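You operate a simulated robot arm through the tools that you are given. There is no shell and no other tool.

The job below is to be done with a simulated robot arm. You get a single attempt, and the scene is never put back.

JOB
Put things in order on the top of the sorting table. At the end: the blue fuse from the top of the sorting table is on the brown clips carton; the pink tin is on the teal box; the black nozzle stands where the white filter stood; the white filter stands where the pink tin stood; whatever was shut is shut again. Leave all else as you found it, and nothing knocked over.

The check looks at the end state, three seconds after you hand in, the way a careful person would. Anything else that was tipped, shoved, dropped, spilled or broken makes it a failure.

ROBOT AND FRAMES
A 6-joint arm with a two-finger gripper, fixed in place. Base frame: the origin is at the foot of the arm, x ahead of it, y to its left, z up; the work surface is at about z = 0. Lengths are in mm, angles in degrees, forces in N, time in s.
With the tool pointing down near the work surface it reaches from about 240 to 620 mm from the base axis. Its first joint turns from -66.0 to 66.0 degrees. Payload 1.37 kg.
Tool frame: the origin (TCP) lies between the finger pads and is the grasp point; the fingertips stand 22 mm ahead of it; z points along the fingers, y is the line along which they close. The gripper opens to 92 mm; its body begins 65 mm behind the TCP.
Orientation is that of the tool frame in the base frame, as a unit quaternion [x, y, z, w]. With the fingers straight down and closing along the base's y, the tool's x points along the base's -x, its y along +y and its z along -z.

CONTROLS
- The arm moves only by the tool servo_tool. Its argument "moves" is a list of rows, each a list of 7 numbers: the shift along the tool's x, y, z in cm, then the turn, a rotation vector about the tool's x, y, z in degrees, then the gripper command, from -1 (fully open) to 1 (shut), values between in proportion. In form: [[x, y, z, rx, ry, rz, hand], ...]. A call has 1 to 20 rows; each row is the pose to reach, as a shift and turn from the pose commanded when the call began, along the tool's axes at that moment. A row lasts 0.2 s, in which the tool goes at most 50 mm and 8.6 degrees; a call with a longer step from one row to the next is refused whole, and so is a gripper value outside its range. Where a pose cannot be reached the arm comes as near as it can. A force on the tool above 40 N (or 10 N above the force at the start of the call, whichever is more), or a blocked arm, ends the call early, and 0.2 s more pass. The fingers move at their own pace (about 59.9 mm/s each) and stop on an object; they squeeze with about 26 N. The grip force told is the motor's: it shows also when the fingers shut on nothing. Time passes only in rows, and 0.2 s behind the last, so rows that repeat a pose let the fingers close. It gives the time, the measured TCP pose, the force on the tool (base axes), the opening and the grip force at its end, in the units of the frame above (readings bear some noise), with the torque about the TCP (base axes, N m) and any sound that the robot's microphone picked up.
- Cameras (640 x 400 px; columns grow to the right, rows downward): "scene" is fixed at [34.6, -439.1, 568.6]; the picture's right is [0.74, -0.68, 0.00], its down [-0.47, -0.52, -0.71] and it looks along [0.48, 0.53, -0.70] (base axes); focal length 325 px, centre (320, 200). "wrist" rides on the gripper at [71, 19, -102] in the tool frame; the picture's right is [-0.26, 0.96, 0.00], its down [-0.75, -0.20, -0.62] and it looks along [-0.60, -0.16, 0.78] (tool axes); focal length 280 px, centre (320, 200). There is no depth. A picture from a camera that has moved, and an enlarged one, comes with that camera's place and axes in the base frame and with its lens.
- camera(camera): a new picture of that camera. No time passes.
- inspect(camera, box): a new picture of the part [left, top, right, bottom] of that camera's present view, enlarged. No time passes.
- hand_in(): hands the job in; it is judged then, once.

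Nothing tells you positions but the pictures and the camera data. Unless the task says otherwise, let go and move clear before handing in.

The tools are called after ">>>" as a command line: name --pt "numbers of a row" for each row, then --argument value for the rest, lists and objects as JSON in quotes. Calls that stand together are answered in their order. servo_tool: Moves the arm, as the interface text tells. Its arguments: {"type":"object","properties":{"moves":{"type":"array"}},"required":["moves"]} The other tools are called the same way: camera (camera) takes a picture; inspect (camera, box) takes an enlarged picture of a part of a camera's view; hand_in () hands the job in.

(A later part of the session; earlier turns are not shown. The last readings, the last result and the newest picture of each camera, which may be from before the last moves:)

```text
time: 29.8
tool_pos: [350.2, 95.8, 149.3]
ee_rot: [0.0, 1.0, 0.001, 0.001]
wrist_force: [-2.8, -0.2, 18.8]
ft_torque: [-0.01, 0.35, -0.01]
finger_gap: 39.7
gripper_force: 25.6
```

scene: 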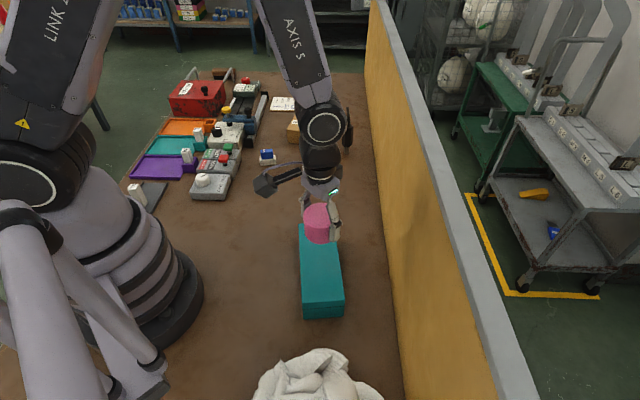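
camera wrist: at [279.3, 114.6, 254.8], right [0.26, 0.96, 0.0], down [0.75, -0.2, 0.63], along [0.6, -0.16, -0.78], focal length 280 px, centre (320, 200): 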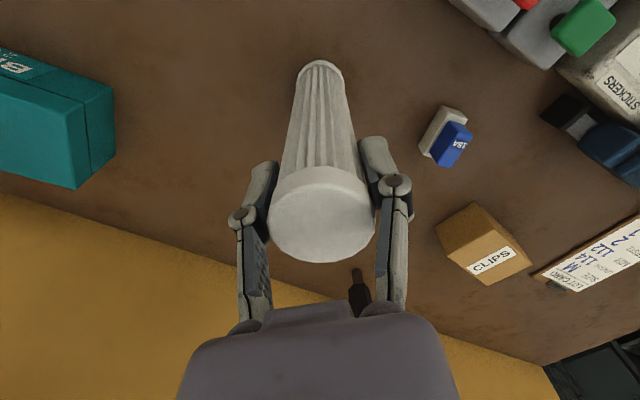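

There is contact at about 19 N. I'll ease off a touch and then open slowly.

>>> servo_tool --pt "0 0 -0.05 0 0 0 1" --pt "0 0 -0.05 0 0 0 1"

```text
time: 30.4
tool_pos: [349.6, 96.1, 149.6]
ee_rot: [0.001, 1.0, 0.0, 0.001]
wrist_force: [0.7, 0.6, 1.4]
ft_torque: [-0.01, -0.18, -0.01]
finger_gap: 39.8
gripper_force: 25.8
```

>>> servo_tool --pt "0 0 0 0 0 0 0.12" --pt "0 0 0 0 0 0 0.05" --pt "0 0 0 0 0 0 -0.05" --pt "0 0 0 0 0 0 -0.3" --pt "0 0 0 0 0 0 -0.7" --pt "0 0 0 0 0 0 -1" --pt "0 0 0 0 0 0 -1"

>>> camera --camera "wrist"

>>> inspect --camera "scene" --box '[220, 80, 380, 210]'

```text
time: 32.0
tool_pos: [350.4, 95.1, 149.3]
ee_rot: [0.0, 1.0, 0.001, 0.001]
wrist_force: [-0.7, 0.3, -0.5]
ft_torque: [-0.03, -0.04, 0.02]
finger_gap: 92.1
gripper_force: 0.0
```

```text
taken
camera wrist: at [279.5, 114.5, 252.2], right [0.26, 0.96, 0.0], down [0.75, -0.2, 0.63], along [0.6, -0.16, -0.78], focal length 280 px, centre (320, 200)
```

wrist: 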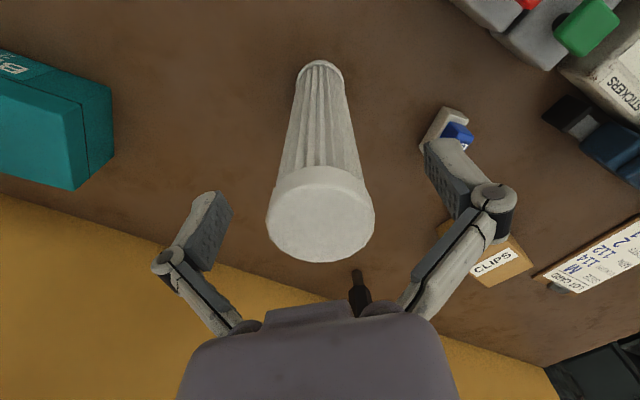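

```text
3.08 times, centred on (300, 145) of scene
camera zoom: at [34.6, -439.1, 568.6], right [0.74, -0.68, 0.0], down [-0.47, -0.52, -0.71], along [0.48, 0.53, -0.7], focal length 1001 px, centre (382, 369)
```

zoom: 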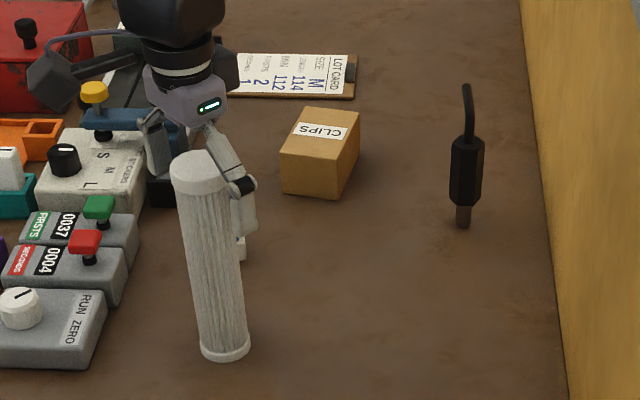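

The filter stands upright on the tin's old spot. I'll rise well clear of it and move over toward the nozzle for a close look.

>>> servo_tool --pt "0 0 -2 0 0 0 -1" --pt "0 0 -5 0 0 0 -1" --pt "0 0 -9 0 0 0 -1" --pt "0 0 -13 0 0 0 -1" --pt "-4 0 -13 0 0 0 -1" --pt "-8 -0.5 -13 0 0 0 -1" --pt "-12 -1 -13 0 0 0 -1" --pt "-16 -1.5 -13 0 0 0 -1" --pt "-20 -1.5 -13 0 0 0 -1" --pt "-20 -1.5 -13 0 0 0 -1"

>>> camera --camera "wrist"

>>> inspect --camera "wrist" --box '[270, 60, 430, 190]'

>>> inspect --camera "scene" --box '[220, 80, 380, 210]'

```text
time: 34.2
tool_pos: [551.8, 79.6, 279.3]
ee_rot: [0.0, 1.0, 0.0, 0.0]
wrist_force: [-0.1, 1.1, -0.5]
ft_torque: [0.0, -0.01, 0.0]
finger_gap: 91.8
gripper_force: 0.0
```

```text
taken
camera wrist: at [480.5, 98.6, 381.2], right [0.26, 0.97, 0.0], down [0.75, -0.2, 0.63], along [0.6, -0.16, -0.78], focal length 280 px, centre (320, 200)
```

wrist: 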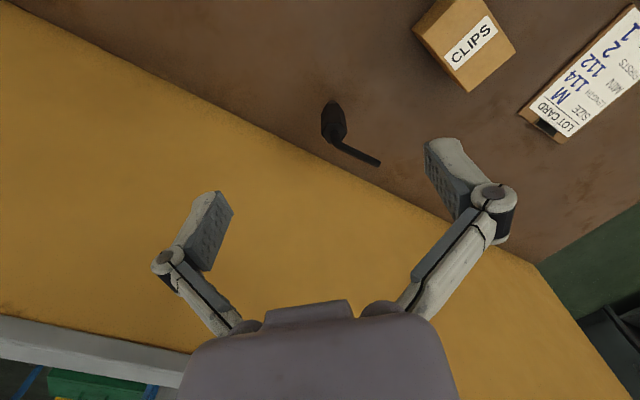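

```text
3.08 times, centred on (350, 125) of wrist
camera zoom: at [480.5, 98.6, 381.2], right [0.26, 0.97, 0.0], down [0.75, -0.2, 0.63], along [0.6, -0.16, -0.78], focal length 863 px, centre (228, 431)
```

zoom: 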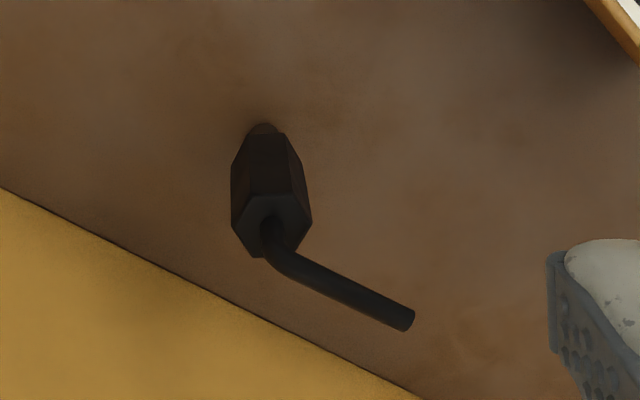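

```text
3.08 times, centred on (300, 145) of scene
camera zoom: at [34.6, -439.1, 568.6], right [0.74, -0.68, 0.0], down [-0.47, -0.52, -0.71], along [0.48, 0.53, -0.7], focal length 1001 px, centre (382, 369)
```

zoom: 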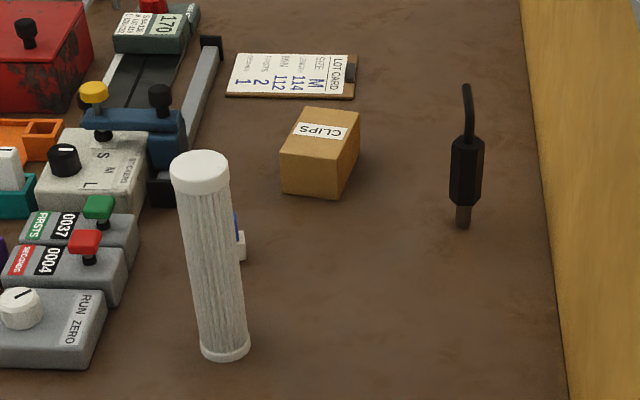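

The filter is standing fine. The nozzle is confirmed at (617, 77.5), its hex flats facing about 48.5°, 108.5° and -11.5°, with the tube along about 49°. I'll turn the gripper about 18.5° to close on flats clear of the tube, and hover at z ≈ 200 to test the reach.

>>> servo_tool --pt "-1.6 -0.05 2 0 0 -6 -0.6" --pt "-3.2 -0.1 4 0 0 -12 -0.6" --pt "-4.8 -0.15 6 0 0 -18.5 -0.6" --pt "-6.5 -0.2 8 0 0 -18.5 -0.6" --pt "-6.5 -0.2 8 0 0 -18.5 -0.6"

>>> camera --camera "wrist"

>>> camera --camera "scene"

```text
time: 35.4
tool_pos: [616.9, 79.1, 199.5]
ee_rot: [-0.161, 0.987, 0.0, 0.0]
wrist_force: [0.3, -0.4, -0.2]
ft_torque: [-0.01, -0.04, 0.0]
finger_gap: 73.7
gripper_force: 0.0
```

```text
taken
camera wrist: at [543.7, 73.7, 301.5], right [-0.06, 1.0, 0.0], down [0.78, 0.05, 0.63], along [0.62, 0.04, -0.78], focal length 280 px, centre (320, 200)
```

wrist: 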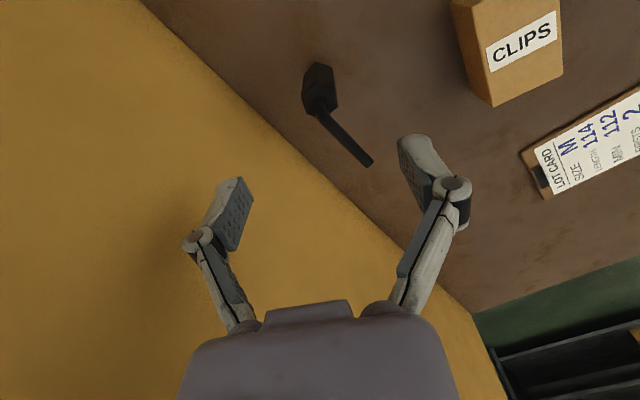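

```text
taken
```

scene: 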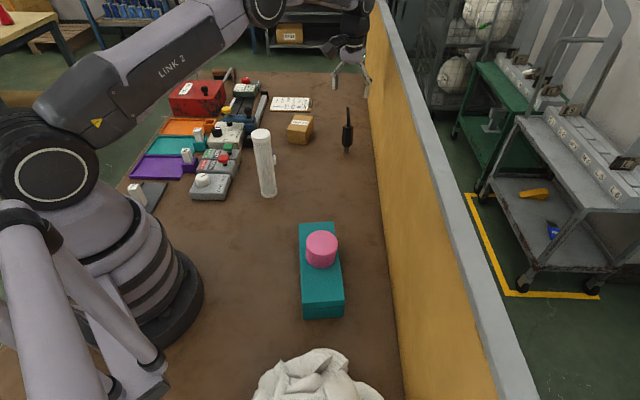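

It reaches (617, 79) at z = 200 with the tool straight down. I'll zoom in to refine the nozzle's offset in the closing direction.

>>> inspect --camera "wrist" --box '[260, 40, 400, 180]'

>>> inspect --camera "scene" --box '[300, 40, 400, 160]'

```text
2.86 times, centred on (330, 110) of wrist
camera zoom: at [543.7, 73.7, 301.5], right [-0.06, 1.0, 0.0], down [0.78, 0.05, 0.63], along [0.62, 0.04, -0.78], focal length 801 px, centre (291, 457)
```

zoom: 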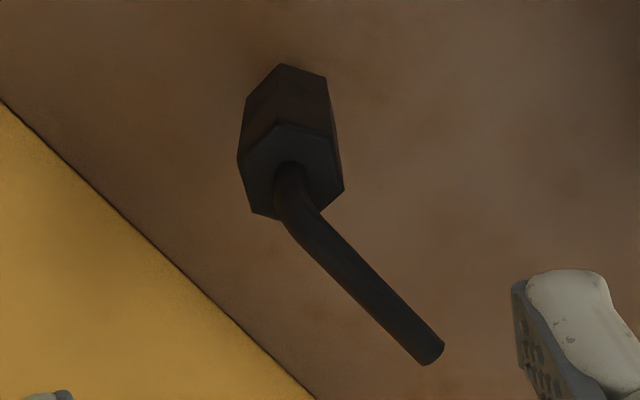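

```text
3.33 times, centred on (350, 100) of scene
camera zoom: at [34.6, -439.1, 568.6], right [0.74, -0.68, 0.0], down [-0.47, -0.52, -0.71], along [0.48, 0.53, -0.7], focal length 1084 px, centre (220, 533)
```

zoom: 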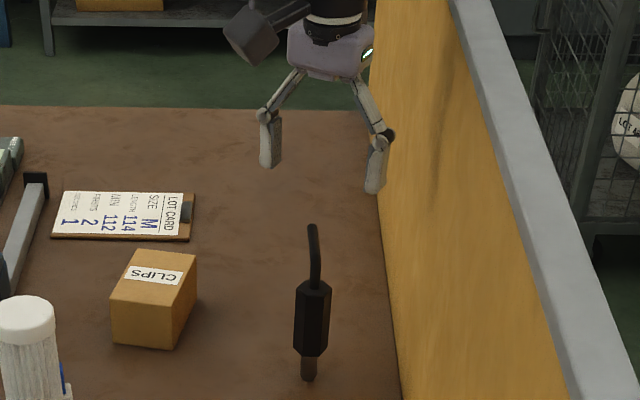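

The nozzle axis is at (617.4, 78.1) with its flats at about 106.4°, and the tool is aligned to within 1 mm. I'll trim the yaw by 2° and lower partway.

>>> servo_tool --pt "0 0 2 0 0 2 -0.6" --pt "0 0 4 0 0 2 -0.6" --pt "0 0 6 0 0 2 -0.6" --pt "0 0 6 0 0 2 -0.6"

>>> camera --camera "wrist"

>>> inspect --camera "scene" --box '[300, 40, 400, 160]'

```text
time: 36.4
tool_pos: [615.3, 79.0, 138.2]
ee_rot: [-0.144, 0.99, 0.0, 0.001]
wrist_force: [0.5, -0.5, 0.1]
ft_torque: [-0.01, -0.01, -0.04]
finger_gap: 73.9
gripper_force: 0.1
```

```text
taken
camera wrist: at [542.0, 76.6, 240.7], right [-0.02, 1.0, 0.0], down [0.78, 0.02, 0.63], along [0.63, 0.01, -0.78], focal length 280 px, centre (320, 200)
```

wrist: 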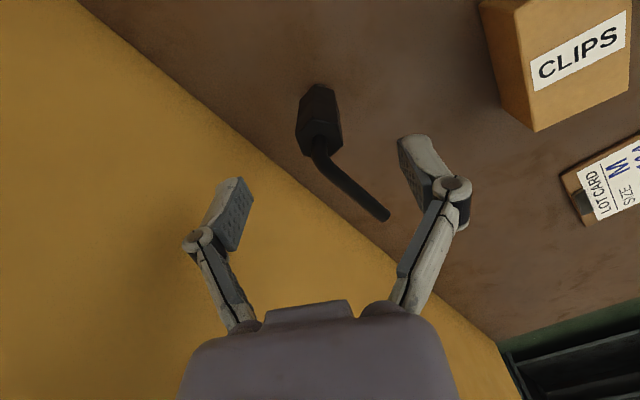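

```text
3.33 times, centred on (350, 100) of scene
camera zoom: at [34.6, -439.1, 568.6], right [0.74, -0.68, 0.0], down [-0.47, -0.52, -0.71], along [0.48, 0.53, -0.7], focal length 1084 px, centre (220, 533)
```

zoom: 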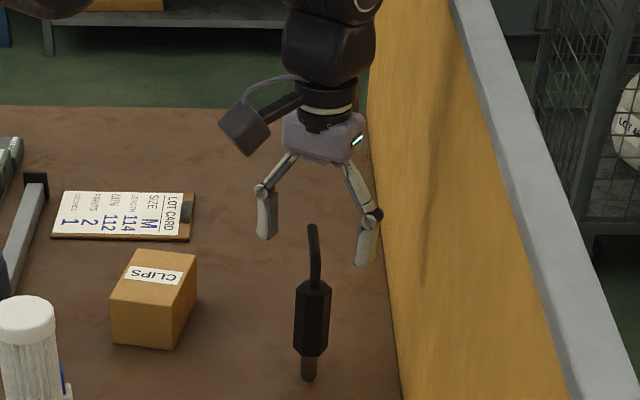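

Clear on both sides. I'll continue down to grasp height (z ≈ 68) in small steps.

>>> servo_tool --pt "0 0 1.5 0 0 0 -0.6" --pt "0 0 3 0 0 0 -0.6" --pt "0 0 4.5 0 0 0 -0.6" --pt "0 0 5 0 0 0 -0.6" --pt "0 0 5 0 0 0 -0.6"

>>> camera --camera "wrist"

>>> inspect --camera "scene" --box '[310, 70, 390, 170]'

```text
time: 37.6
tool_pos: [615.5, 78.0, 90.7]
ee_rot: [-0.143, 0.99, 0.0, 0.001]
wrist_force: [0.4, -0.2, -0.4]
ft_torque: [0.0, 0.0, 0.01]
finger_gap: 73.7
gripper_force: 0.0
```

```text
taken
camera wrist: at [543.0, 76.2, 191.8], right [-0.02, 1.0, 0.0], down [0.78, 0.02, 0.63], along [0.63, 0.01, -0.78], focal length 280 px, centre (320, 200)
```

wrist: 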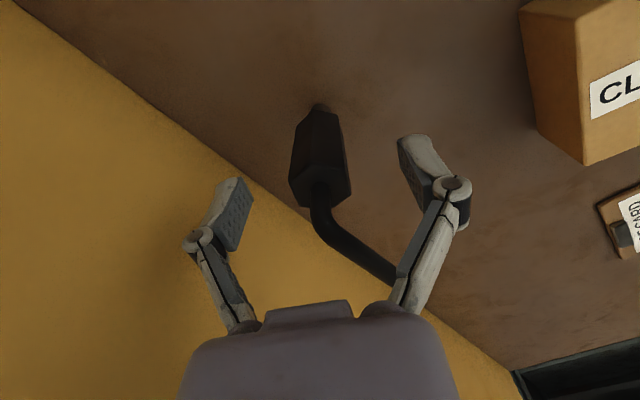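

```text
4.00 times, centred on (350, 120) of scene
camera zoom: at [34.6, -439.1, 568.6], right [0.74, -0.68, 0.0], down [-0.47, -0.52, -0.71], along [0.48, 0.53, -0.7], focal length 1301 px, centre (200, 520)
```

zoom: 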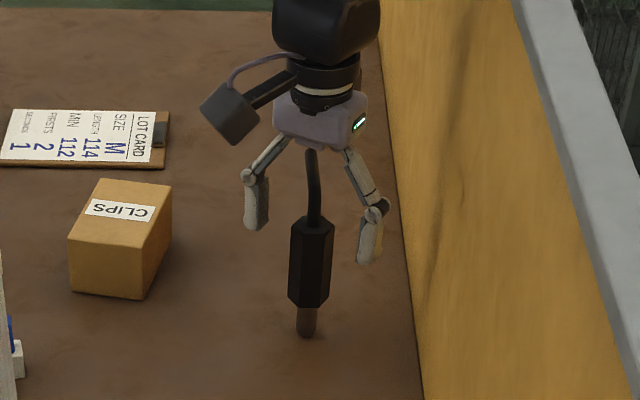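

Well aligned. I'll take the last 20 mm down, then close gradually on the hex.

>>> servo_tool --pt "-0.1 0 0.8 0 0 0 -0.6" --pt "-0.1 0 1.6 0 0 0 -0.6" --pt "-0.1 0 2.0 0 0 0 -0.6" --pt "-0.1 0 2.0 0 0 0 -0.6"

>>> camera --camera "wrist"

>>> inspect --camera "scene" --box '[310, 70, 390, 170]'

```text
time: 38.6
tool_pos: [616.1, 79.3, 70.4]
ee_rot: [-0.144, 0.99, 0.001, 0.001]
wrist_force: [-0.7, 0.3, 0.2]
ft_torque: [0.0, 0.01, 0.01]
finger_gap: 73.7
gripper_force: 0.0
```

```text
taken
camera wrist: at [542.8, 77.0, 172.5], right [-0.02, 1.0, 0.0], down [0.78, 0.02, 0.63], along [0.63, 0.01, -0.78], focal length 280 px, centre (320, 200)
```

wrist: 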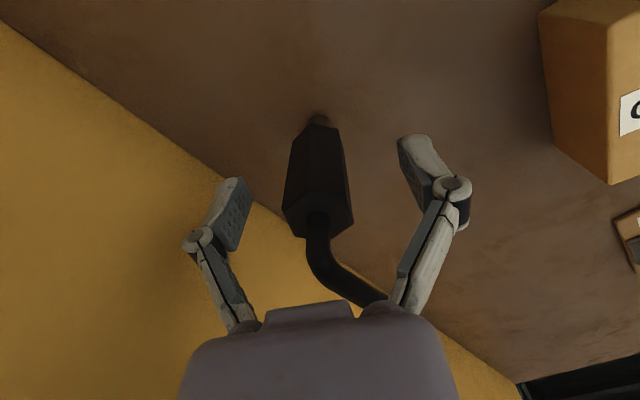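

```text
4.00 times, centred on (350, 120) of scene
camera zoom: at [34.6, -439.1, 568.6], right [0.74, -0.68, 0.0], down [-0.47, -0.52, -0.71], along [0.48, 0.53, -0.7], focal length 1301 px, centre (200, 520)
```

zoom: 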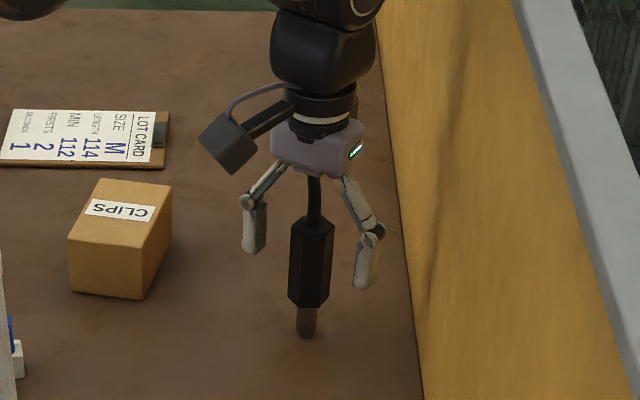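

No contact, and the nozzle sits about 1 mm to the left of centre. I'll trim that and close slowly.

>>> servo_tool --pt "0 -0.1 0 0 0 0 -0.4" --pt "0 -0.1 0 0 0 0 -0.1" --pt "0 -0.1 0 0 0 0 0.15" --pt "0 -0.1 0 0 0 0 0.3" --pt "0 -0.1 0 0 0 0 0.36" --pt "0 -0.1 0 0 0 0 0.4" --pt "0 -0.1 0 0 0 0 0.4"

>>> camera --camera "wrist"

>>> inspect --camera "scene" --box '[310, 70, 390, 170]'

```text
time: 40.2
tool_pos: [616.8, 77.9, 70.5]
ee_rot: [-0.144, 0.99, 0.001, 0.001]
wrist_force: [0.2, -0.3, 0.3]
ft_torque: [-0.01, 0.0, -0.02]
finger_gap: 27.6
gripper_force: 0.1
```

```text
taken
camera wrist: at [543.4, 75.9, 172.2], right [-0.02, 1.0, 0.0], down [0.78, 0.02, 0.63], along [0.63, 0.01, -0.78], focal length 280 px, centre (320, 200)
```

wrist: 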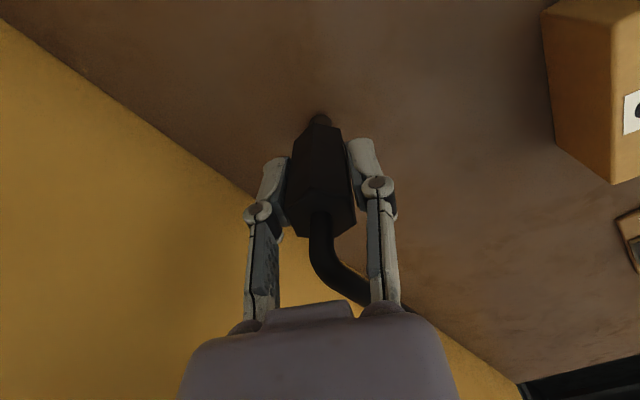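

```text
4.00 times, centred on (350, 120) of scene
camera zoom: at [34.6, -439.1, 568.6], right [0.74, -0.68, 0.0], down [-0.47, -0.52, -0.71], along [0.48, 0.53, -0.7], focal length 1301 px, centre (200, 520)
```

zoom: 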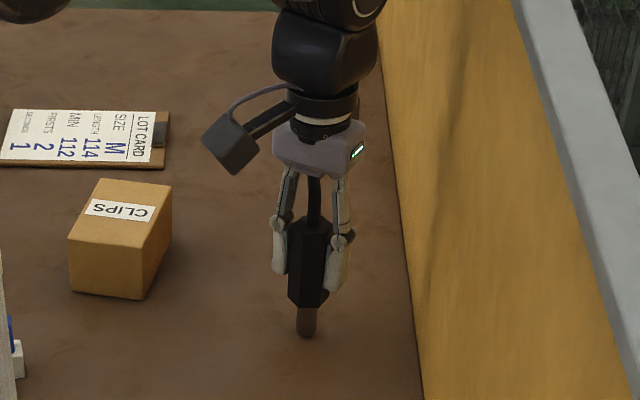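

Gap is 27.6 with no contact yet and the tube is clear of the links. I'll close fully now.

>>> servo_tool --pt "0 0 0 0 0 0 0.44" --pt "0 0 0 0 0 0 0.5" --pt "0 0 0 0 0 0 0.6" --pt "0 0 0 0 0 0 1" --pt "0 0 0 0 0 0 1" --pt "0 0 0 0 0 0 1"

>>> camera --camera "wrist"

>>> inspect --camera "scene" --box '[310, 70, 390, 170]'

```text
time: 41.6
tool_pos: [615.3, 77.9, 70.2]
ee_rot: [-0.143, 0.99, 0.0, 0.001]
wrist_force: [-0.1, 0.2, 0.8]
ft_torque: [-0.03, 0.04, -0.03]
finger_gap: 24.9
gripper_force: 26.0
```

```text
taken
camera wrist: at [543.4, 75.9, 172.2], right [-0.02, 1.0, 0.0], down [0.78, 0.02, 0.63], along [0.63, 0.01, -0.78], focal length 280 px, centre (320, 200)
```

wrist: 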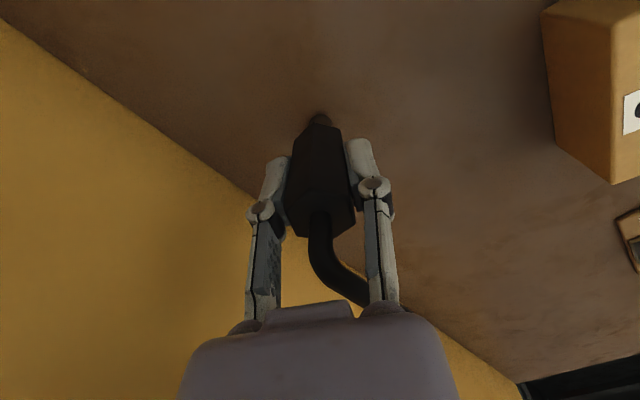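

```text
4.00 times, centred on (350, 120) of scene
camera zoom: at [34.6, -439.1, 568.6], right [0.74, -0.68, 0.0], down [-0.47, -0.52, -0.71], along [0.48, 0.53, -0.7], focal length 1301 px, centre (200, 520)
```

zoom: 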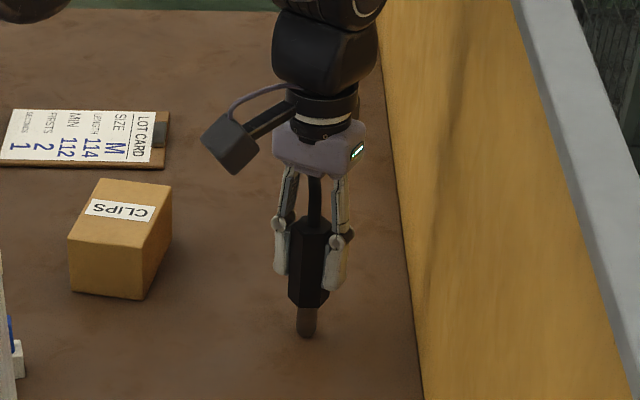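

The flats are clamped at 24.9 mm. I'll lift straight up about 60 mm.

>>> servo_tool --pt "0 0 -0.5 0 0 0 1" --pt "0 0 -1.5 0 0 0 1" --pt "0 0 -3 0 0 0 1" --pt "0 0 -4.5 0 0 0 1" --pt "0 0 -6 0 0 0 1" --pt "0 0 -6 0 0 0 1"

>>> camera --camera "wrist"

>>> inspect --camera "scene" --box '[310, 50, 390, 150]'

```text
time: 43.0
tool_pos: [615.9, 79.1, 128.5]
ee_rot: [-0.143, 0.99, -0.001, 0.0]
wrist_force: [1.0, -0.3, -0.1]
ft_torque: [0.0, -0.02, 0.01]
finger_gap: 24.9
gripper_force: 25.9
```

```text
taken
camera wrist: at [542.8, 76.0, 231.3], right [-0.02, 1.0, 0.0], down [0.78, 0.02, 0.63], along [0.63, 0.01, -0.78], focal length 280 px, centre (320, 200)
```

wrist: 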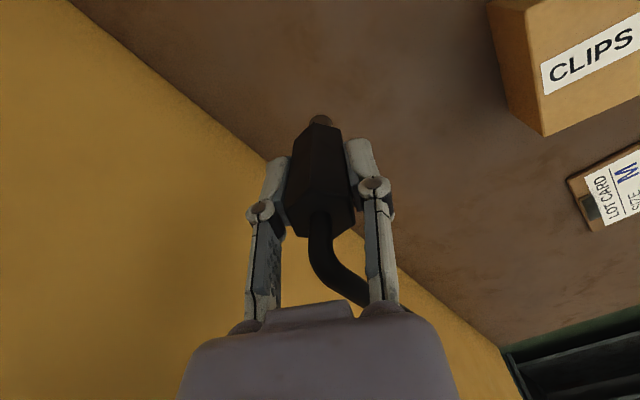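

```text
4.00 times, centred on (350, 100) of scene
camera zoom: at [34.6, -439.1, 568.6], right [0.74, -0.68, 0.0], down [-0.47, -0.52, -0.71], along [0.48, 0.53, -0.7], focal length 1301 px, centre (200, 600)
```

zoom: 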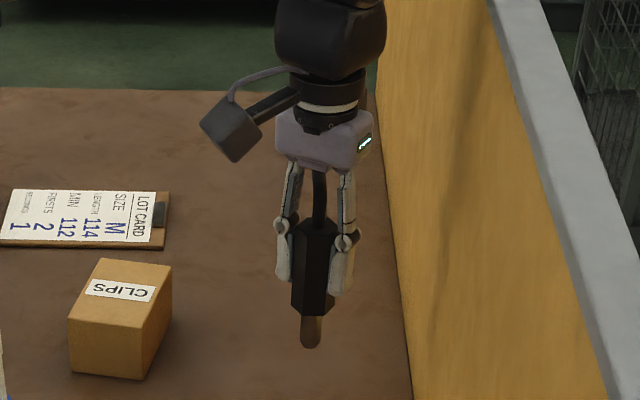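

The nozzle is held steady and upright. I'll carry it to the filter's old place at (490, 95), turning about 20° so the wrist camera stays clear of the standing filter.

>>> servo_tool --pt "1.5 0.68 0 0 0 -3 1" --pt "4 1.8 0 0 0 -7 1" --pt "6.5 2.93 0 0 0 -11 1" --pt "9 4.05 0 0 0 -15 1" --pt "10.8 4.87 0 0 0 -18 1" --pt "11.7 5.27 0 0 0 -20 1" --pt "11.7 5.27 0 0 0 -20 1" --pt "11.7 5.27 0 0 0 -20 1"

>>> camera --camera "wrist"

>>> inspect --camera "scene" --box '[230, 70, 370, 200]'

```text
time: 44.8
tool_pos: [488.8, 95.4, 129.3]
ee_rot: [-0.313, 0.95, 0.0, 0.001]
wrist_force: [-0.2, 0.5, -0.6]
ft_torque: [0.05, 0.02, 0.01]
finger_gap: 24.8
gripper_force: 25.4
```

```text
taken
camera wrist: at [421.3, 68.5, 232.0], right [-0.36, 0.93, 0.0], down [0.73, 0.28, 0.63], along [0.58, 0.23, -0.78], focal length 280 px, centre (320, 200)
```

wrist: 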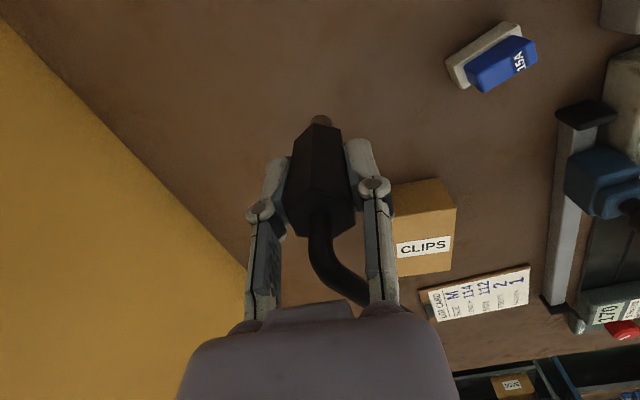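

```text
3.08 times, centred on (300, 135) of scene
camera zoom: at [34.6, -439.1, 568.6], right [0.74, -0.68, 0.0], down [-0.47, -0.52, -0.71], along [0.48, 0.53, -0.7], focal length 1001 px, centre (382, 400)
```

zoom: 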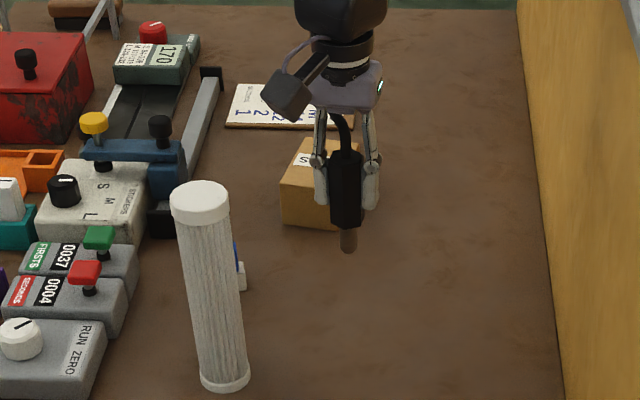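

It's over the filter's old spot. I'll lower to just above the table, then settle it in fine steps.

>>> servo_tool --pt "0 0 1.5 0 0 0 1" --pt "0 0 3 0 0 0 1" --pt "0 0 4.5 0 0 0 1" --pt "0 0 5.3 0 0 0 1" --pt "0 0 5.7 0 0 0 1" --pt "0 0 5.7 0 0 0 1"

>>> camera --camera "wrist"

>>> inspect --camera "scene" --box '[250, 90, 350, 200]'

```text
time: 46.2
tool_pos: [489.5, 96.0, 73.6]
ee_rot: [-0.313, 0.95, 0.001, 0.001]
wrist_force: [-0.2, -0.3, -0.6]
ft_torque: [0.01, -0.02, 0.02]
finger_gap: 25.0
gripper_force: 26.1
```

```text
taken
camera wrist: at [421.0, 68.5, 175.2], right [-0.36, 0.93, 0.0], down [0.73, 0.28, 0.63], along [0.58, 0.23, -0.78], focal length 280 px, centre (320, 200)
```

wrist: 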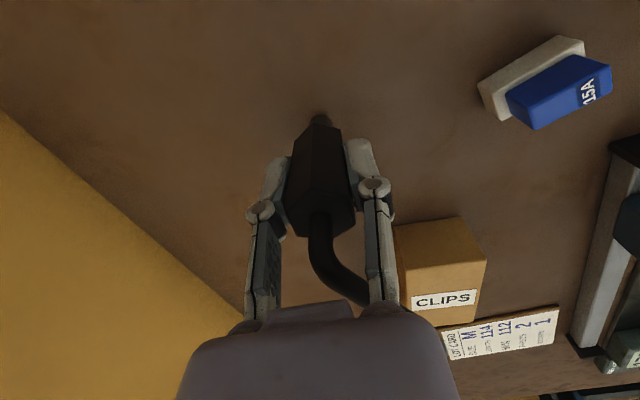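

```text
3.64 times, centred on (300, 145) of scene
camera zoom: at [34.6, -439.1, 568.6], right [0.74, -0.68, 0.0], down [-0.47, -0.52, -0.71], along [0.48, 0.53, -0.7], focal length 1183 px, centre (393, 400)
```

zoom: 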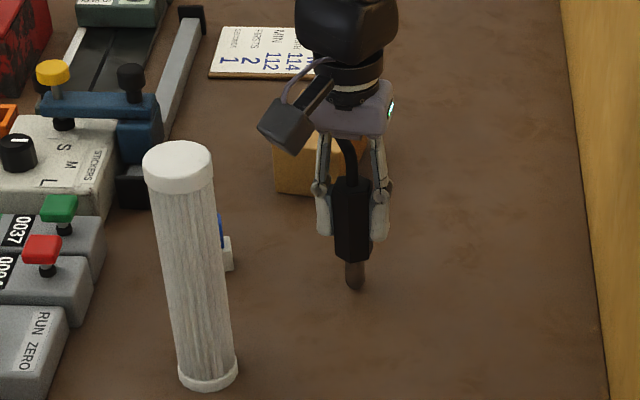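

>>> servo_tool --pt "0 0 0.1 0 0 0 1" --pt "0 0 0.2 0 0 0 1" --pt "0 0 0.2 0 0 0 1"

```text
time: 47.0
tool_pos: [490.9, 96.7, 69.7]
ee_rot: [-0.313, 0.95, 0.001, 0.0]
wrist_force: [0.1, -0.1, -0.5]
ft_torque: [0.0, 0.04, 0.01]
finger_gap: 25.0
gripper_force: 26.2
```

>>> servo_tool --pt "0 0 0.05 0 0 0 1" --pt "0 0 0.08 0 0 0 1" --pt "0 0 0.08 0 0 0 1"

```text
time: 47.8
tool_pos: [489.1, 96.3, 70.9]
ee_rot: [-0.313, 0.95, -0.001, 0.001]
wrist_force: [0.0, 1.7, 1.8]
ft_torque: [0.06, -0.01, -0.01]
finger_gap: 25.2
gripper_force: 25.7
```

>>> servo_tool --pt "0 0 0.03 0 0 0 1" --pt "0 0 0.04 0 0 0 1" --pt "0 0 0.04 0 0 0 1"

```text
time: 48.6
tool_pos: [488.8, 95.4, 70.3]
ee_rot: [-0.313, 0.95, -0.001, 0.001]
wrist_force: [-3.9, 1.0, 9.3]
ft_torque: [0.04, 0.23, 0.0]
finger_gap: 25.0
gripper_force: 25.7
```

Solid contact at about 9 N. I'll ease off slightly and then open very slowly.

>>> servo_tool --pt "0 0 -0.03 0 0 0 1" --pt "0 0 -0.03 0 0 0 0.5" --pt "0 0 -0.03 0 0 0 0.45" --pt "0 0 -0.03 0 0 0 0.43" --pt "0 0 -0.03 0 0 0 0.4" --pt "0 0 -0.03 0 0 0 0.35" --pt "0 0 -0.03 0 0 0 0.25" --pt "0 0 -0.03 0 0 0 0.1" --pt "0 0 -0.03 0 0 0 -0.1" --pt "0 0 -0.03 0 0 0 -0.3" --pt "0 0 -0.03 0 0 0 -0.6" --pt "0 0 -0.03 0 0 0 -0.6"

>>> camera --camera "wrist"

>>> inspect --camera "scene" --box '[250, 90, 350, 200]'

```text
time: 51.2
tool_pos: [489.3, 95.4, 69.8]
ee_rot: [-0.313, 0.95, 0.0, 0.001]
wrist_force: [-0.2, 0.7, 0.0]
ft_torque: [0.01, -0.02, -0.02]
finger_gap: 73.5
gripper_force: 0.1
```

```text
taken
camera wrist: at [421.6, 68.3, 172.4], right [-0.36, 0.93, 0.0], down [0.73, 0.28, 0.63], along [0.58, 0.23, -0.78], focal length 280 px, centre (320, 200)
```

wrist: 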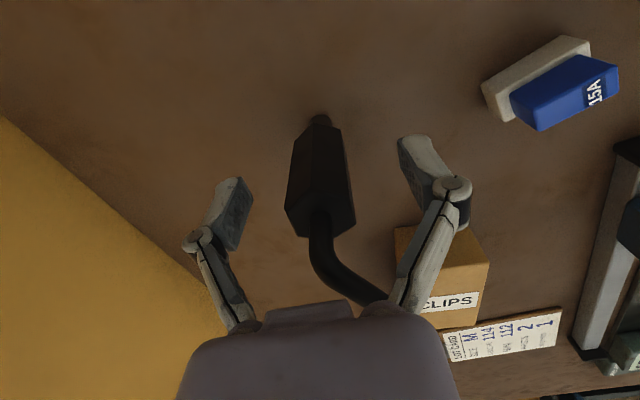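

```text
3.64 times, centred on (300, 145) of scene
camera zoom: at [34.6, -439.1, 568.6], right [0.74, -0.68, 0.0], down [-0.47, -0.52, -0.71], along [0.48, 0.53, -0.7], focal length 1183 px, centre (393, 400)
```

zoom: 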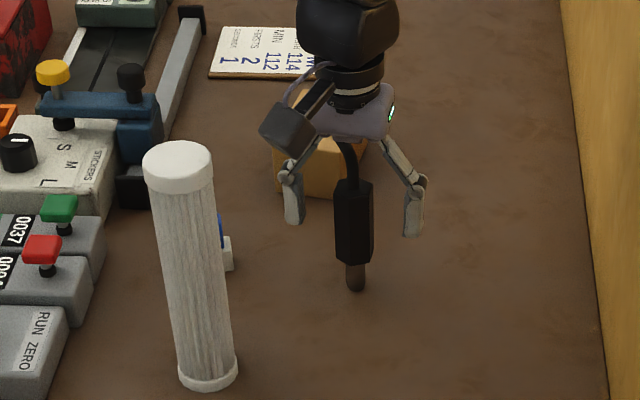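

The nozzle stands on its own in the filter's old place. I'll rise straight up and clear it.

>>> servo_tool --pt "0 0 -1 0 0 0 -0.6" --pt "0 0 -3 0 0 0 -0.6" --pt "0 0 -6 0 0 0 -0.6" --pt "0 0 -9 0 0 0 -0.6" --pt "0 0 -12 0 0 0 -0.6" --pt "0 0 -15 0 0 0 -0.6" --pt "0 0 -18 0 0 0 -0.6" --pt "0 0 -18 0 0 0 -0.6"

>>> camera --camera "wrist"

>>> camera --camera "scene"

>>> inspect --camera "scene" --box '[230, 90, 390, 210]'

```text
time: 53.0
tool_pos: [489.9, 94.0, 250.9]
ee_rot: [-0.313, 0.95, 0.0, 0.001]
wrist_force: [0.1, -0.4, 0.5]
ft_torque: [0.01, 0.02, 0.01]
finger_gap: 73.6
gripper_force: 0.1
```

```text
taken
camera wrist: at [421.1, 66.5, 353.4], right [-0.36, 0.93, 0.0], down [0.73, 0.28, 0.63], along [0.58, 0.23, -0.78], focal length 280 px, centre (320, 200)
```

wrist: 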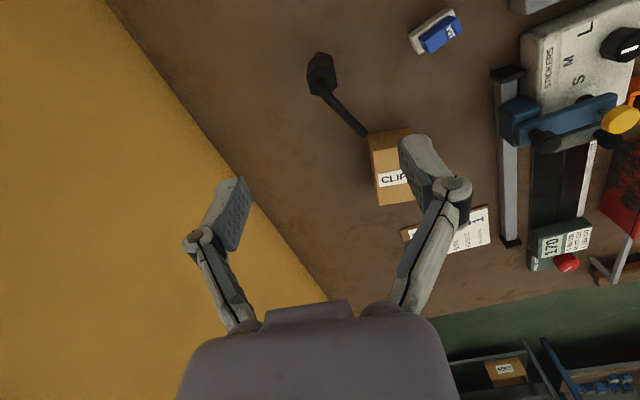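

```text
taken
```

scene: 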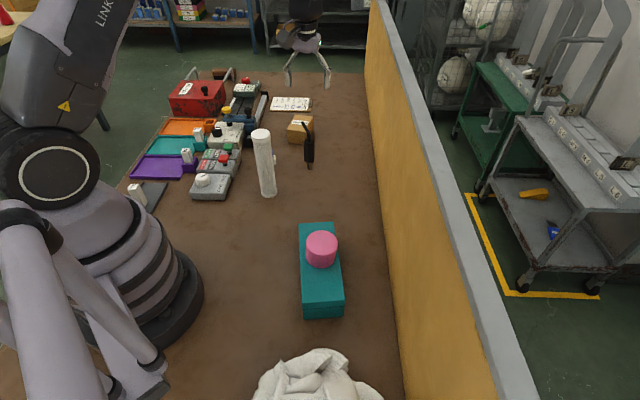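

```text
3.33 times, centred on (310, 150) of scene
camera zoom: at [34.6, -439.1, 568.6], right [0.74, -0.68, 0.0], down [-0.47, -0.52, -0.71], along [0.48, 0.53, -0.7], focal length 1084 px, centre (353, 367)
```

zoom: 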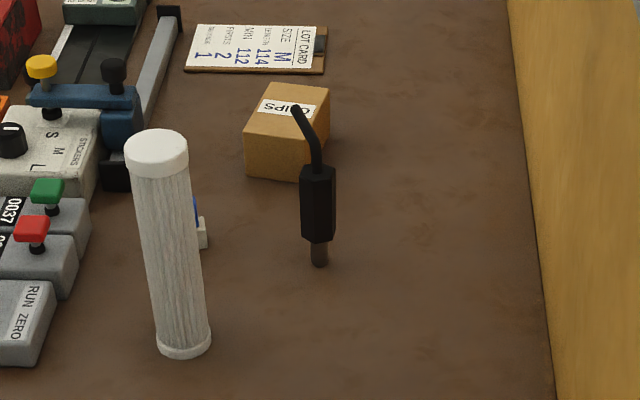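

The nozzle is upright at the filter's old place. Next is the fuse near (418, 193), so I'll swing over it at height and turn the gripper to close across its short side.

>>> servo_tool --pt "0 1.35 0 0 0 7.6 -0.6" --pt "0 2.7 0 0 0 15.3 -0.6" --pt "0 4.05 0 0 0 23 -0.6" --pt "0 5.4 0 0 0 30.6 -0.6" --pt "-0.1 6.8 0 0 0 38.3 -0.6" --pt "-0.1 8.1 0 0 0 46 -0.6" --pt "-0.1 9.5 0 0 0 53.6 -0.6" --pt "-0.1 10.8 2 0 0 61.3 -0.6" --pt "-0.1 12.2 5 0 0 69 -0.6" --pt "-0.1 12.2 5 0 0 69 -0.6"

>>> camera --camera "wrist"

>>> camera --camera "scene"

```text
time: 55.2
tool_pos: [416.9, 194.4, 198.9]
ee_rot: [0.281, 0.96, 0.001, 0.001]
wrist_force: [0.0, 0.3, -0.4]
ft_torque: [0.04, 0.0, 0.0]
finger_gap: 73.5
gripper_force: 0.0
```

```text
taken
camera wrist: at [368.6, 248.4, 301.4], right [0.74, 0.67, 0.0], down [0.52, -0.58, 0.63], along [0.42, -0.46, -0.78], focal length 280 px, centre (320, 200)
```

wrist: 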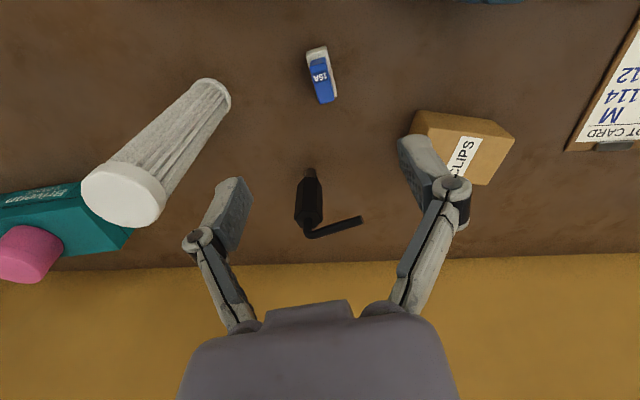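

```text
taken
```

scene: 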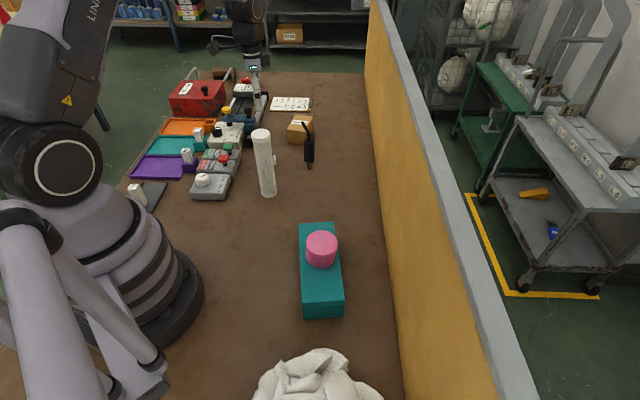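

>>> inspect --camera "wrist" --box '[280, 30, 360, 120]'

>>> inspect --camera "wrist" --box '[380, 90, 540, 200]'

```text
4.44 times, centred on (320, 75) of wrist
camera zoom: at [368.6, 248.4, 301.4], right [0.74, 0.67, 0.0], down [0.52, -0.58, 0.63], along [0.42, -0.46, -0.78], focal length 1246 px, centre (320, 756)
```

zoom: 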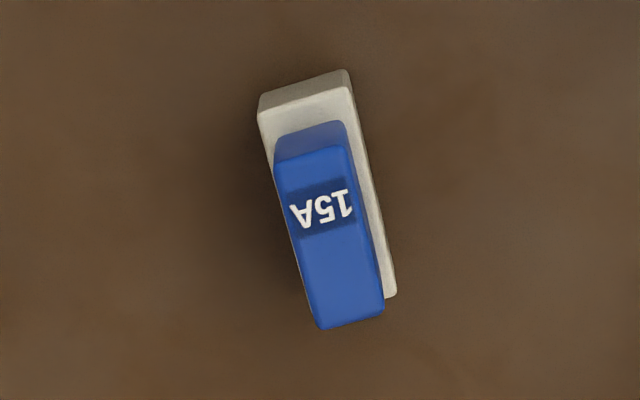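

```text
3.64 times, centred on (460, 145) of wrist
camera zoom: at [368.6, 248.4, 301.4], right [0.74, 0.67, 0.0], down [0.52, -0.58, 0.63], along [0.42, -0.46, -0.78], focal length 1020 px, centre (-189, 400)
```

zoom: 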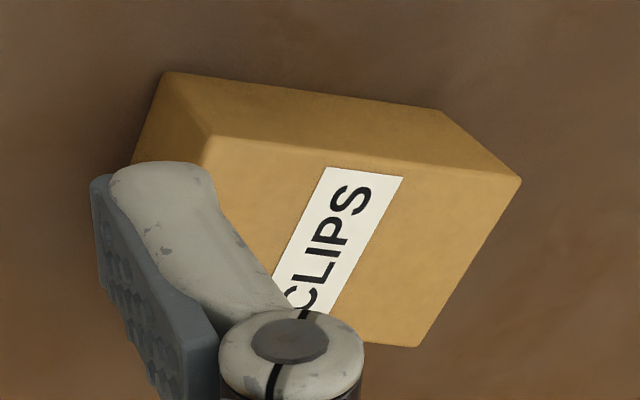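

The fuse's blue block is centred at about (421, 194), top at z ≈ 40, long axis at about -32°, so the yaw already matches. I'll trim the position and come down to a hover.

>>> servo_tool --pt "-0.27 0.13 3 0 0 0 -0.6" --pt "-0.27 0.13 6 0 0 0 -0.6" --pt "-0.27 0.13 9 0 0 0 -0.6" --pt "-0.27 0.13 11.5 0 0 0 -0.6" --pt "-0.27 0.13 11.5 0 0 0 -0.6"

>>> camera --camera "wrist"

>>> inspect --camera "scene" --box '[210, 80, 330, 200]'

```text
time: 56.4
tool_pos: [421.8, 192.5, 83.9]
ee_rot: [0.28, 0.96, 0.0, 0.001]
wrist_force: [0.1, -0.2, 0.4]
ft_torque: [0.01, -0.05, -0.02]
finger_gap: 73.4
gripper_force: 0.0
```

```text
taken
camera wrist: at [371.9, 246.9, 186.3], right [0.74, 0.67, 0.0], down [0.52, -0.58, 0.63], along [0.42, -0.46, -0.78], focal length 280 px, centre (320, 200)
```

wrist: 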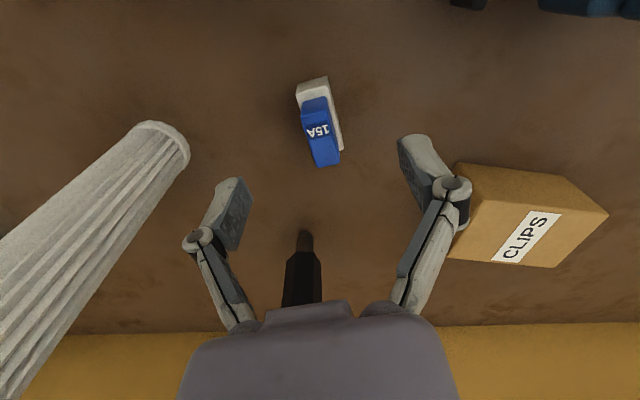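

```text
3.33 times, centred on (270, 140) of scene
camera zoom: at [34.6, -439.1, 568.6], right [0.74, -0.68, 0.0], down [-0.47, -0.52, -0.71], along [0.48, 0.53, -0.7], focal length 1084 px, centre (487, 400)
```

zoom: 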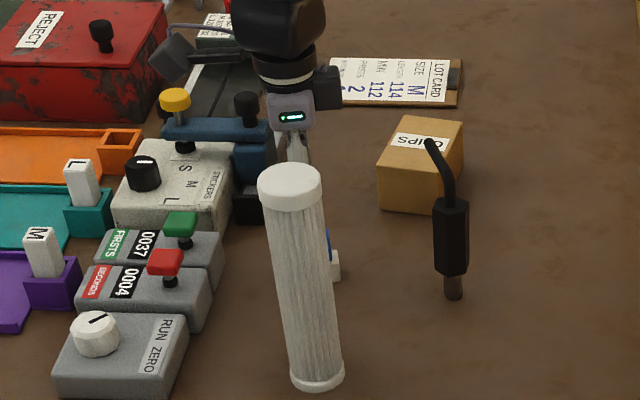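

>>> inspect --camera "wrist" --box '[280, 70, 360, 180]'

```text
3.64 times, centred on (320, 125) of wrist
camera zoom: at [371.9, 246.9, 186.3], right [0.74, 0.67, 0.0], down [0.52, -0.58, 0.63], along [0.42, -0.46, -0.78], focal length 1020 px, centre (320, 473)
```

zoom: 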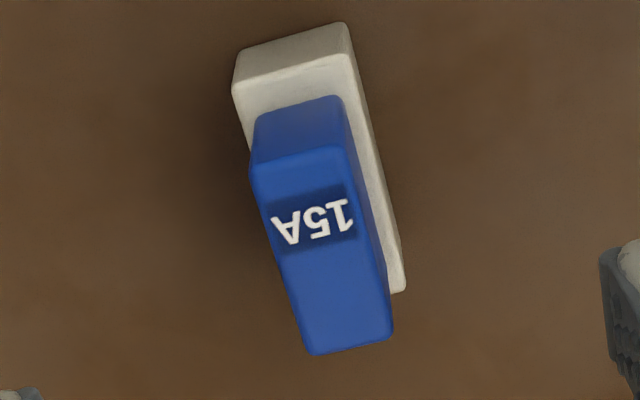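

Alignment is within 1 mm. Before going down I want to see how far the fingertips extend as the gripper closes, because I must stay above the pale base. I'll close partway here at hover height and look.

>>> inspect --camera "wrist" --box '[170, 110, 490, 310]'

>>> servo_tool --pt "0 0 0 0 0 0 0" --pt "0 0 0 0 0 0 0.4" --pt "0 0 0 0 0 0 0.57" --pt "0 0 0 0 0 0 0.57" --pt "0 0 0 0 0 0 0.57"

>>> inspect --camera "wrist" --box '[170, 110, 490, 310]'

>>> inspect --camera "scene" --box '[230, 90, 310, 170]'

```text
2.00 times, centred on (330, 210) of wrist
camera zoom: at [371.9, 246.9, 186.3], right [0.74, 0.67, 0.0], down [0.52, -0.58, 0.63], along [0.42, -0.46, -0.78], focal length 561 px, centre (300, 180)
```

zoom: 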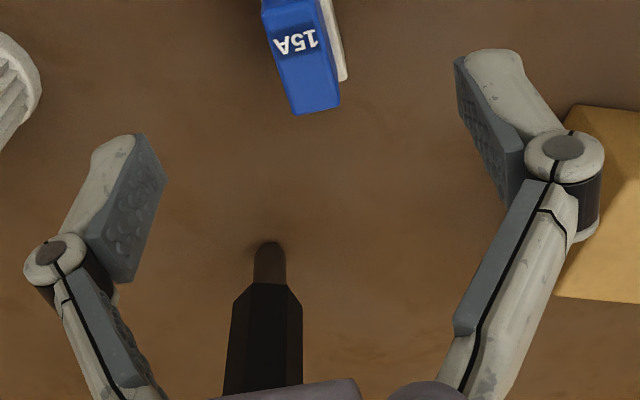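

```text
time: 57.6
tool_pos: [421.8, 192.7, 85.0]
ee_rot: [0.279, 0.96, 0.0, 0.001]
wrist_force: [-1.8, -0.9, 0.5]
ft_torque: [-0.01, 0.02, -0.01]
finger_gap: 19.7
gripper_force: 0.1
```

```text
2.00 times, centred on (330, 210) of wrist
camera zoom: at [371.9, 247.0, 186.7], right [0.74, 0.67, 0.0], down [0.52, -0.58, 0.63], along [0.42, -0.46, -0.78], focal length 561 px, centre (300, 180)
```

zoom: 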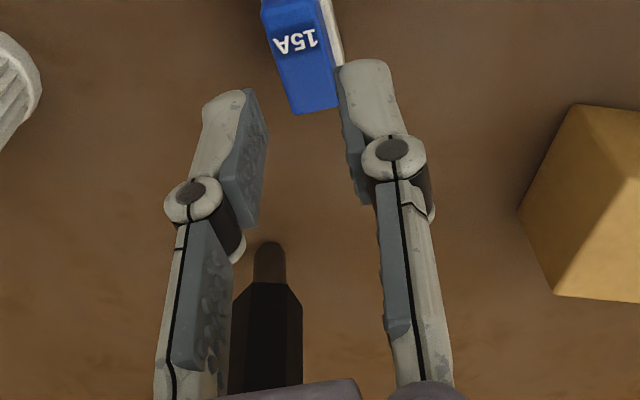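

```text
5.00 times, centred on (270, 130) of scene
camera zoom: at [34.6, -439.1, 568.6], right [0.74, -0.68, 0.0], down [-0.47, -0.52, -0.71], along [0.48, 0.53, -0.7], focal length 1626 px, centre (570, 550)
```

zoom: 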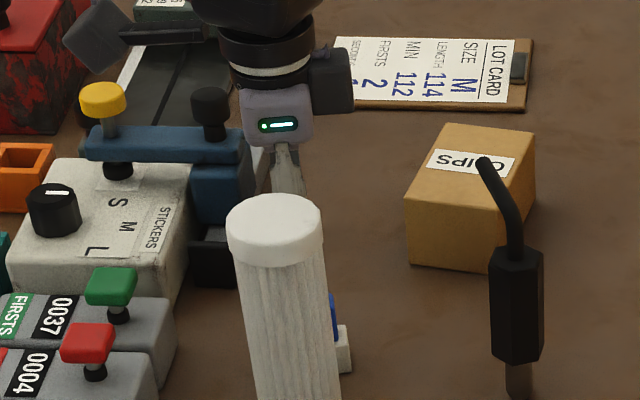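

The fingertips reach about 20 mm past the TCP when nearly closed, so TCP z ≈ 44 keeps them just above the pale base. I'll open and descend around the blue block.

>>> servo_tool --pt "0 0 0 0 0 0 0" --pt "0 0 0 0 0 0 -0.3" --pt "0 0 0 0 0 0 -0.3" --pt "0 0 1.5 0 0 0 -0.3" --pt "0 0 3 0 0 0 -0.3" --pt "0 0 4.0 0 0 0 -0.3" --pt "0 0 4.0 0 0 0 -0.3"

>>> camera --camera "wrist"

```text
time: 59.2
tool_pos: [419.9, 194.8, 45.6]
ee_rot: [0.28, 0.96, 0.0, 0.002]
wrist_force: [-0.1, -0.4, 0.3]
ft_torque: [-0.01, 0.02, 0.03]
finger_gap: 59.8
gripper_force: 0.0
```

```text
taken
camera wrist: at [370.9, 247.4, 147.2], right [0.74, 0.67, 0.0], down [0.52, -0.58, 0.63], along [0.42, -0.46, -0.78], focal length 280 px, centre (320, 200)
```

wrist: 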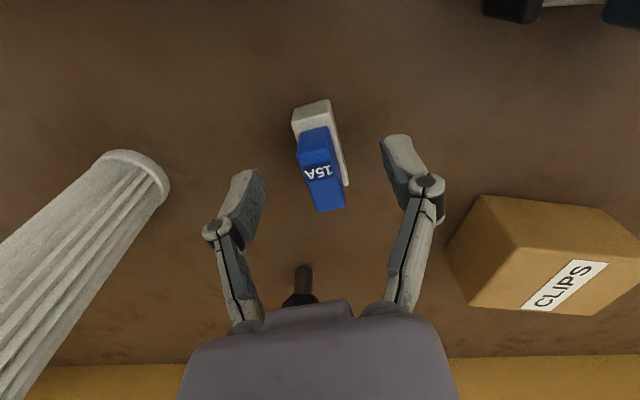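

>>> servo_tool --pt "0 0 0 0 0 0 0.1" --pt "0 0 0 0 0 0 0.4" --pt "0 0 0 0 0 0 0.55" --pt "0 0 0 0 0 0 0.62" --pt "0 0 0 0 0 0 0.68" --pt "0 0 0 0 0 0 0.75" --pt "0 0 0 0 0 0 1" --pt "0 0 0 0 0 0 1" --pt "0 0 0 0 0 0 1"

>>> camera --camera "wrist"

>>> inspect --camera "wrist" --box '[240, 80, 400, 230]'

```text
time: 61.2
tool_pos: [420.6, 194.6, 45.9]
ee_rot: [0.279, 0.96, -0.001, 0.001]
wrist_force: [0.1, 0.3, 1.1]
ft_torque: [0.02, 0.0, 0.0]
finger_gap: 13.8
gripper_force: 25.7
```

```text
taken
camera wrist: at [370.9, 247.3, 147.4], right [0.74, 0.67, 0.0], down [0.52, -0.58, 0.63], along [0.42, -0.46, -0.78], focal length 280 px, centre (320, 200)
```

wrist: 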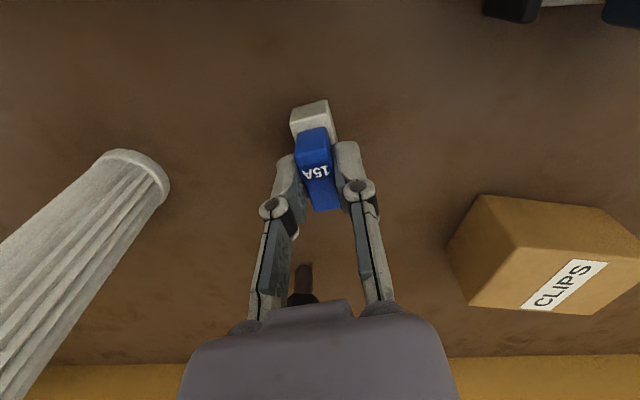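

```text
2.67 times, centred on (320, 155) of wrist
camera zoom: at [370.9, 247.3, 147.4], right [0.74, 0.67, 0.0], down [0.52, -0.58, 0.63], along [0.42, -0.46, -0.78], focal length 748 px, centre (320, 320)
```

zoom: 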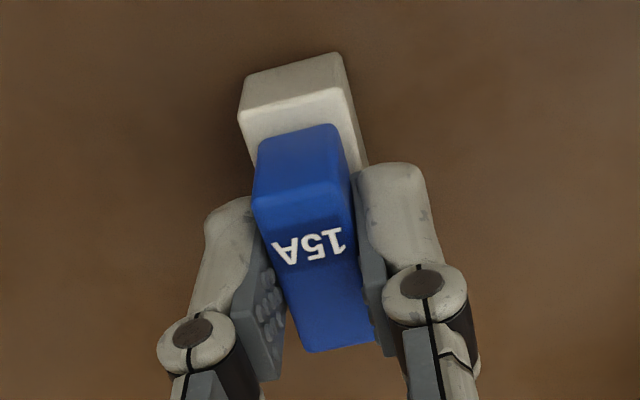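

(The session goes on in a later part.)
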